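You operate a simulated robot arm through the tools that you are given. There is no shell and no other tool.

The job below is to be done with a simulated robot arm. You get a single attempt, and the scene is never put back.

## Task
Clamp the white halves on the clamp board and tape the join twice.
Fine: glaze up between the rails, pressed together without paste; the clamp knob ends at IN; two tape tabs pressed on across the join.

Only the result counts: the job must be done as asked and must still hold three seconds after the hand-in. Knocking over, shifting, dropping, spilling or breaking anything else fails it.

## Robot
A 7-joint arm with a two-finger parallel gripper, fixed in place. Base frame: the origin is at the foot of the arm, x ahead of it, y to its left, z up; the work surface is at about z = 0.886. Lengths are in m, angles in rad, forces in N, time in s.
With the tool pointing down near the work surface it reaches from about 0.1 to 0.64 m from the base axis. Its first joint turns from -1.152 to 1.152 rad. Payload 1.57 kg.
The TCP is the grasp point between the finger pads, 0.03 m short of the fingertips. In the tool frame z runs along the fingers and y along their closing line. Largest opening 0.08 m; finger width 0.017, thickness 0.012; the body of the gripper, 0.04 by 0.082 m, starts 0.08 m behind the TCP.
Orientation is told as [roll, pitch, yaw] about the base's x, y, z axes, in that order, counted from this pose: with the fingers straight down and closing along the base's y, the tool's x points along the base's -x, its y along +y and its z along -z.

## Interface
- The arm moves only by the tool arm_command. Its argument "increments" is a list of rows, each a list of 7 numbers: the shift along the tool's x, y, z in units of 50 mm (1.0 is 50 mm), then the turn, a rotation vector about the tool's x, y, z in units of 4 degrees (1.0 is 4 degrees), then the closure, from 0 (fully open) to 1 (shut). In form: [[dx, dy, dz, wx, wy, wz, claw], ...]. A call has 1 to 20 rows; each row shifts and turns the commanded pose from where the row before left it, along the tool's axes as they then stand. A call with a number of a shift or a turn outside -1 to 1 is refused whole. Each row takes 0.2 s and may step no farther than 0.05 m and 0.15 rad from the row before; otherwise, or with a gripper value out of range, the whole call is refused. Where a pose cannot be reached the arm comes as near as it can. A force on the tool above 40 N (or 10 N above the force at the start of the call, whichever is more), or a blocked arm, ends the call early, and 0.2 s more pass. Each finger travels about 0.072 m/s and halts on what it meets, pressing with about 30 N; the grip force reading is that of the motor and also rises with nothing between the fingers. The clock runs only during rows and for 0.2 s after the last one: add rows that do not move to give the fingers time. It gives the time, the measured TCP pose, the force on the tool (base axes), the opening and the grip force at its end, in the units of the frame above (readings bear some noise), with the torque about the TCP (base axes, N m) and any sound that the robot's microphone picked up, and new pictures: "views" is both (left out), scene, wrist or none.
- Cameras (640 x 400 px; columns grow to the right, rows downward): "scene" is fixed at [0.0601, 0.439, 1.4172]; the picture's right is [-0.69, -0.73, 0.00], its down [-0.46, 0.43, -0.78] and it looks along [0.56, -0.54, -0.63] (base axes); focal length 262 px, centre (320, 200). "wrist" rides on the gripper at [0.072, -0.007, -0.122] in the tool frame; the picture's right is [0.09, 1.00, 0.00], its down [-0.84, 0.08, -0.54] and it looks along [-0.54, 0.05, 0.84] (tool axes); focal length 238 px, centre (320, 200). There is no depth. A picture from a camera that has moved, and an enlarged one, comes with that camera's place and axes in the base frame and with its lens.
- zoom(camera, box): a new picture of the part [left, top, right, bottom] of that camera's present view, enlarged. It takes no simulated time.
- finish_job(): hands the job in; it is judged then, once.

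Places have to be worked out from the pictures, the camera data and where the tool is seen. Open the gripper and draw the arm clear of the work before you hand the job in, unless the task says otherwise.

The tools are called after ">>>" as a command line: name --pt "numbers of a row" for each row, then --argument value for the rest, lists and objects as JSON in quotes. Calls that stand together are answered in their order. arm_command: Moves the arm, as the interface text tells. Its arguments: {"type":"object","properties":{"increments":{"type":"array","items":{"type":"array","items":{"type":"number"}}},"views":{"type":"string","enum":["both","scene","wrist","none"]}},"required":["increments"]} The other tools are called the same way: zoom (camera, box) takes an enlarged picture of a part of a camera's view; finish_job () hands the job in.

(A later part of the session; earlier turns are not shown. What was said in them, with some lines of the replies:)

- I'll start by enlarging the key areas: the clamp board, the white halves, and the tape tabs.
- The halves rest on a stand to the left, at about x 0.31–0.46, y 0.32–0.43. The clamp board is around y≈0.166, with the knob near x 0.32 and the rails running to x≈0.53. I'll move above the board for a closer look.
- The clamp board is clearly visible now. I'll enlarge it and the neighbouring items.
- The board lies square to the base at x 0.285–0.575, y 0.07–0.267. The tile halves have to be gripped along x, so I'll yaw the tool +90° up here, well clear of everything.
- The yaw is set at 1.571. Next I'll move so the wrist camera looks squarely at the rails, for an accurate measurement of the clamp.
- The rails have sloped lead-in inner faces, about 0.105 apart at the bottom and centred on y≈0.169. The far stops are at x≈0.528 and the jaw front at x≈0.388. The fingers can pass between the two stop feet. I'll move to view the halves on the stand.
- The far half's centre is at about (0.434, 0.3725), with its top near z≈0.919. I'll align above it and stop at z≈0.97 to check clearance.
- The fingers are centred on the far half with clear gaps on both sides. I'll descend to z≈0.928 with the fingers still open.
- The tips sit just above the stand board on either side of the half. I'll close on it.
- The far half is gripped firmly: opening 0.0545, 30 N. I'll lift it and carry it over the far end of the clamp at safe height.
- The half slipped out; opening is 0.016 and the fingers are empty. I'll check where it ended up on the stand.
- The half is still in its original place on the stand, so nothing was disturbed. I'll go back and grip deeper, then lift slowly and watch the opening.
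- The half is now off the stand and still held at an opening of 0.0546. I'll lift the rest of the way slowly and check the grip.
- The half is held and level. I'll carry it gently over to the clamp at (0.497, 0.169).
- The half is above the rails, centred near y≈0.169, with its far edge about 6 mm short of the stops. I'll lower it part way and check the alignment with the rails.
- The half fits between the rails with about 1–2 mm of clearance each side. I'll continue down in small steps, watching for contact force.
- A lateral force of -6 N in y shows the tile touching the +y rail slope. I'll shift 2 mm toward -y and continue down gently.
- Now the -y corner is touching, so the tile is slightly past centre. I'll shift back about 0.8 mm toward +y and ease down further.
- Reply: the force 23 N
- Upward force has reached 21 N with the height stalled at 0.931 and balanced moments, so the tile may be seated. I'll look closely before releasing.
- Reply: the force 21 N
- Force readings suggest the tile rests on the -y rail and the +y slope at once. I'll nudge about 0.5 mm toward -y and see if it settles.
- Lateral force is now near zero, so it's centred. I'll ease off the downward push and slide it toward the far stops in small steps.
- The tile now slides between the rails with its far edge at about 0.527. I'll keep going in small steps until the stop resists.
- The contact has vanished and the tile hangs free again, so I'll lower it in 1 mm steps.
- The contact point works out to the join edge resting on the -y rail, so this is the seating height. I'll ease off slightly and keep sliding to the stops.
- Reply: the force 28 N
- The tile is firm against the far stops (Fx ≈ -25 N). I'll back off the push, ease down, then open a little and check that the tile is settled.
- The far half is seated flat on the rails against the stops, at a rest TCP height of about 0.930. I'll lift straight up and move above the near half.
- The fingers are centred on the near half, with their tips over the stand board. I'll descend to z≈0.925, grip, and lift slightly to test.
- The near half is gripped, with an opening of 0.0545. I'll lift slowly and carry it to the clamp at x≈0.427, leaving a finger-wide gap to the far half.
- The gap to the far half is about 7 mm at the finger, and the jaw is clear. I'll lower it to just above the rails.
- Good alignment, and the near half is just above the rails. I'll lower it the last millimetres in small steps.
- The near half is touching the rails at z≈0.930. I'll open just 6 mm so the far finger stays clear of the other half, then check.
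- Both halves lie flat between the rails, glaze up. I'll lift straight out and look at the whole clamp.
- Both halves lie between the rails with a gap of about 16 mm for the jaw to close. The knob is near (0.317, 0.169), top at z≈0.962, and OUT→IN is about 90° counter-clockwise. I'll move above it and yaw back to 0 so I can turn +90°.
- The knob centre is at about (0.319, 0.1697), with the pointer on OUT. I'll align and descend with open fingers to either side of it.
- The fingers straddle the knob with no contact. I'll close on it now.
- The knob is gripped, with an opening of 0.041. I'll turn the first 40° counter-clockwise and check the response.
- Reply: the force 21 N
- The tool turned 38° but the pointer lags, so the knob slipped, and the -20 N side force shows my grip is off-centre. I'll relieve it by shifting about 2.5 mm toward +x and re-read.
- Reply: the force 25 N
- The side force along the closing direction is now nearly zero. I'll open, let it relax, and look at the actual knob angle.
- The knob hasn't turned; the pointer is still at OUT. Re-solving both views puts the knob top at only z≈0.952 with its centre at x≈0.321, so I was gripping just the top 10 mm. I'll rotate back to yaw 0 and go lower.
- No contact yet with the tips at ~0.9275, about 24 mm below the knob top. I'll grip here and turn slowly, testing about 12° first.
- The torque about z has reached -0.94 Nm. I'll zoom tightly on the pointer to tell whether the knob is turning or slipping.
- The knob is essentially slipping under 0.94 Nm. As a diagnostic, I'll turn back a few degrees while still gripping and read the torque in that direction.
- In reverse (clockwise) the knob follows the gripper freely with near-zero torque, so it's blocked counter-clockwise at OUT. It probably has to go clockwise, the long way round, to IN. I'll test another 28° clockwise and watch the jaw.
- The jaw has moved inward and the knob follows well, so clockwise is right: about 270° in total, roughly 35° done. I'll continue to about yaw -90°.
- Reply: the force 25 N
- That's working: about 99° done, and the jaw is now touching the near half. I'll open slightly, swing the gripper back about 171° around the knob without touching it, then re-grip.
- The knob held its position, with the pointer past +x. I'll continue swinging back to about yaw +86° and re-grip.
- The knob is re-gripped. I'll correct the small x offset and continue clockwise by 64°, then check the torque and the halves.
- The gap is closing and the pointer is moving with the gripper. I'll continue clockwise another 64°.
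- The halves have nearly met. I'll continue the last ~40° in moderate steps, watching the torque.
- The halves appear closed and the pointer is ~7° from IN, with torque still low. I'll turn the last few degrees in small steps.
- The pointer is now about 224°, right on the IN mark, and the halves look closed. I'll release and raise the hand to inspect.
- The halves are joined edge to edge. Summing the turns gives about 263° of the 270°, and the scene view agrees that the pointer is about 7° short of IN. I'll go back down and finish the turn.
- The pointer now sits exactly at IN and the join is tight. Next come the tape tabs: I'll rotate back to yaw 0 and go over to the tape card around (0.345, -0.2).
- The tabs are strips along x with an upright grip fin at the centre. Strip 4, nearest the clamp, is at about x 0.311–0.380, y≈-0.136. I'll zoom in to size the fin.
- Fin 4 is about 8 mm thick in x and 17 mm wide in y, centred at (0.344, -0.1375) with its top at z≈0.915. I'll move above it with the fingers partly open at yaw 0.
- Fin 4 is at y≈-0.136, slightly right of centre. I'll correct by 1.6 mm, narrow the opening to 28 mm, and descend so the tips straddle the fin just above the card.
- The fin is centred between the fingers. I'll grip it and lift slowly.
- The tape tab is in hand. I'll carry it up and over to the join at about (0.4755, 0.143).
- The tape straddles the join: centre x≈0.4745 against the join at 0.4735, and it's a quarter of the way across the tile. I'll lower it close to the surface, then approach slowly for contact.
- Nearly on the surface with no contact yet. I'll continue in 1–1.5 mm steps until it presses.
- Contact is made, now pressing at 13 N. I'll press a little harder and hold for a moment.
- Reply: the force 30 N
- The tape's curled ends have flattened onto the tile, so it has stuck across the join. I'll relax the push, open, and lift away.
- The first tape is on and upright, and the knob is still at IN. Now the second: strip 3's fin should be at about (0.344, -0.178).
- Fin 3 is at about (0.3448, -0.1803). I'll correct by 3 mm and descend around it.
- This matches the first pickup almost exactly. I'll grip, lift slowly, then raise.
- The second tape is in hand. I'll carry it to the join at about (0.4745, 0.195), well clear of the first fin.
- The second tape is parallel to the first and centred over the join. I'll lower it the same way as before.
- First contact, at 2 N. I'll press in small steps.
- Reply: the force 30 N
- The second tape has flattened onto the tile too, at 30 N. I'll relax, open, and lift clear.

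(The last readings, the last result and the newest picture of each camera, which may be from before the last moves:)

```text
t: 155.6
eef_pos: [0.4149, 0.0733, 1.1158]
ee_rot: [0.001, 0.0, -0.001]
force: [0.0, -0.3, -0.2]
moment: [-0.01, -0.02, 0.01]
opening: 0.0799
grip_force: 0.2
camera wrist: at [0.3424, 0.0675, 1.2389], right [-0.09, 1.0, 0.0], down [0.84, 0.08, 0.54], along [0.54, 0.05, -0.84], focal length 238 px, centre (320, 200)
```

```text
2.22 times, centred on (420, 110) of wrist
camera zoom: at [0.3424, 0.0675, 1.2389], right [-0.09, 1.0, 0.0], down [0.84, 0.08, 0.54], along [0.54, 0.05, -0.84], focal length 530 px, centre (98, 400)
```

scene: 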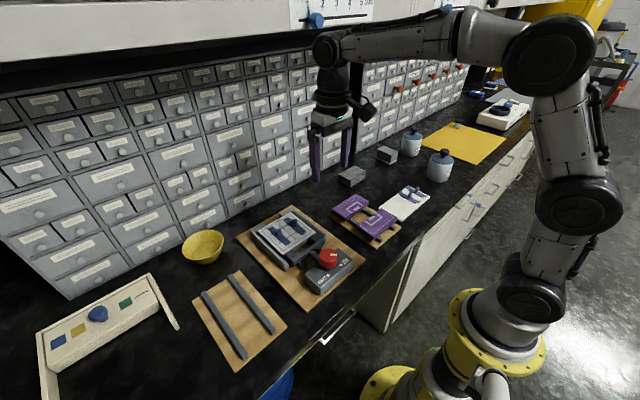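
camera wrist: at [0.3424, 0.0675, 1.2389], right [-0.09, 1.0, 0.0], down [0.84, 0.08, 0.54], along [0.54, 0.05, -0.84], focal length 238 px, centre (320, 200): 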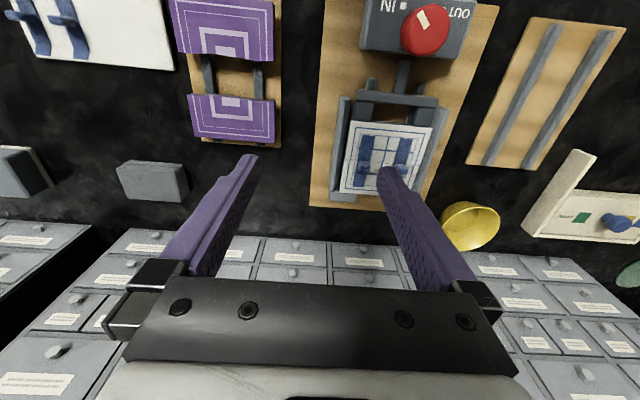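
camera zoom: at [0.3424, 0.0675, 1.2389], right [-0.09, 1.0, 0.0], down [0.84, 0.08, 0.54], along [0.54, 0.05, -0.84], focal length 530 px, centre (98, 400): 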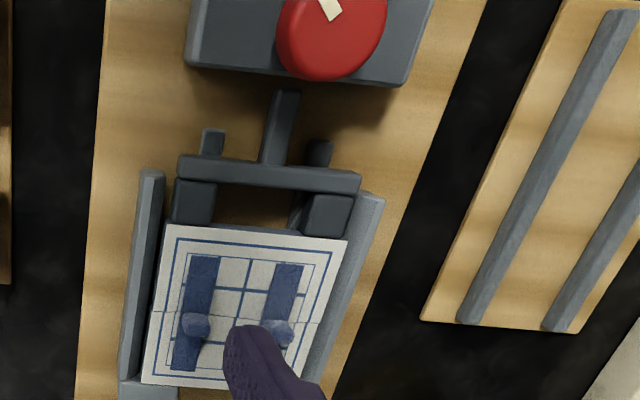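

Both tapes lie across the join, the knob is at IN, and the other items are undisturbed. I'll draw the arm further away with the gripper open, then hand in.

>>> arm_command --pt "0 -0.5 -0.6 0 0 0 0" --pt "0.2 -0.5 -0.6 0 0 0 0" --pt "0.2 -0.3 -0.6 0 0 0 0" --pt "0 0 0 0 0 0 0" --pt "0 0 0 0 0 0 0"

>>> zoom --camera "scene" --box '[250, 195, 370, 300]'

```text
t: 156.8
eef_pos: [0.3935, 0.0089, 1.2073]
ee_rot: [0.001, 0.0, -0.001]
force: [-0.9, 0.6, -0.3]
moment: [0.01, 0.0, 0.0]
opening: 0.0802
grip_force: 0.0
camera wrist: at [0.3217, 0.003, 1.3297], right [-0.09, 1.0, 0.0], down [0.84, 0.08, 0.54], along [0.54, 0.05, -0.84], focal length 238 px, centre (320, 200)
```

scene: 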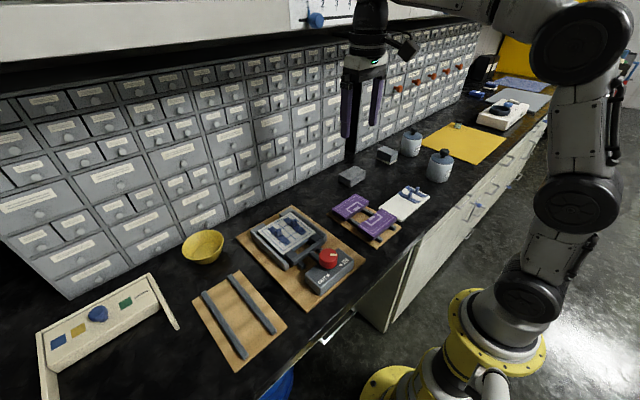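
wrist: 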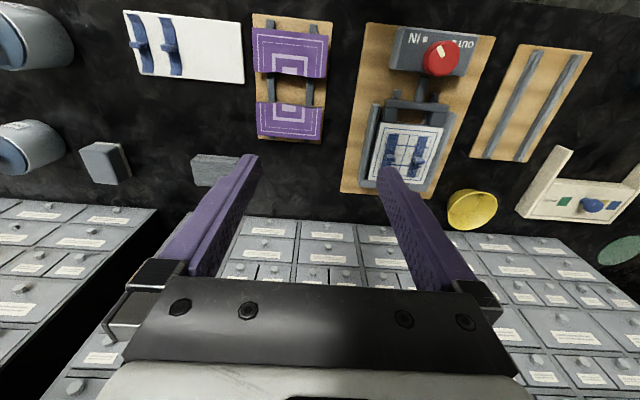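

```text
3.81 times, centred on (310, 248) of scene
camera zoom: at [0.0601, 0.439, 1.4172], right [-0.69, -0.73, 0.0], down [-0.46, 0.43, -0.78], along [0.56, -0.54, -0.63], focal length 996 px, centre (358, 19)
```

zoom: 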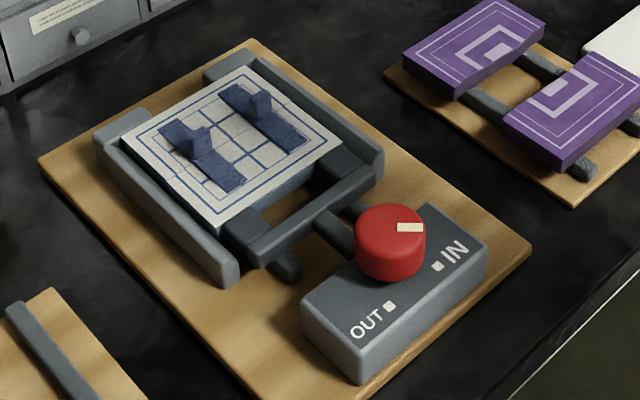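

One last check of the knob pointer from the wrist camera before handing in.

>>> zoom --camera "wrist" --box '[380, 15, 500, 105]'

>>> zoom --camera "scene" --box '[305, 230, 365, 280]'

```text
4.44 times, centred on (440, 60) of wrist
camera zoom: at [0.3217, 0.003, 1.3297], right [-0.09, 1.0, 0.0], down [0.84, 0.08, 0.54], along [0.54, 0.05, -0.84], focal length 1059 px, centre (-213, 822)
```

zoom: 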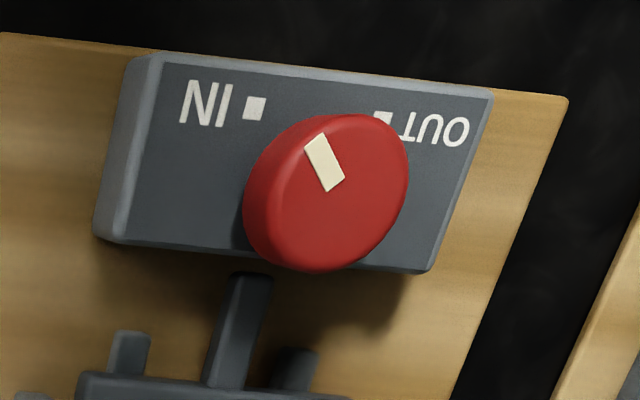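

```text
8.00 times, centred on (335, 255) of scene
camera zoom: at [0.0601, 0.439, 1.4172], right [-0.69, -0.73, 0.0], down [-0.46, 0.43, -0.78], along [0.56, -0.54, -0.63], focal length 2092 px, centre (200, -240)
```

zoom: 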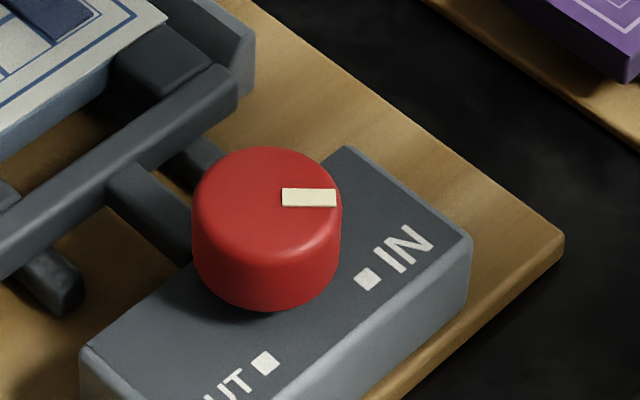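

From this oblique view the pointer works out to about 222–226°, in line with the IN mark at 225°. The halves are clamped glaze up, both tapes are on, and the gripper is open and clear, so I'm handing in.

>>> finish_job

```text
The job is handed in.
```

The job is handed in. The two white halves are clamped on the board and the join is taped twice; I don't have the judge's verdict.

- **Halves:** both lie between the rails, glaze up, pressed together edge to edge. No paste was used.
- **Knob:** the pointer is at IN. It is blocked counter-clockwise from OUT, so I turned it about 270° clockwise to get there.
- **Tape:** two tabs lie across the join, each pressed down at about 30 N. Their curled ends flattened onto the tile.
- **Slips:** my first grip on the far half slipped, but it stayed where it was on its stand. My first tries at the knob also slipped, with no harm seen.
- **Surroundings:** no other item looks moved in the last pictures. The gripper is open and the arm is clear of the work.
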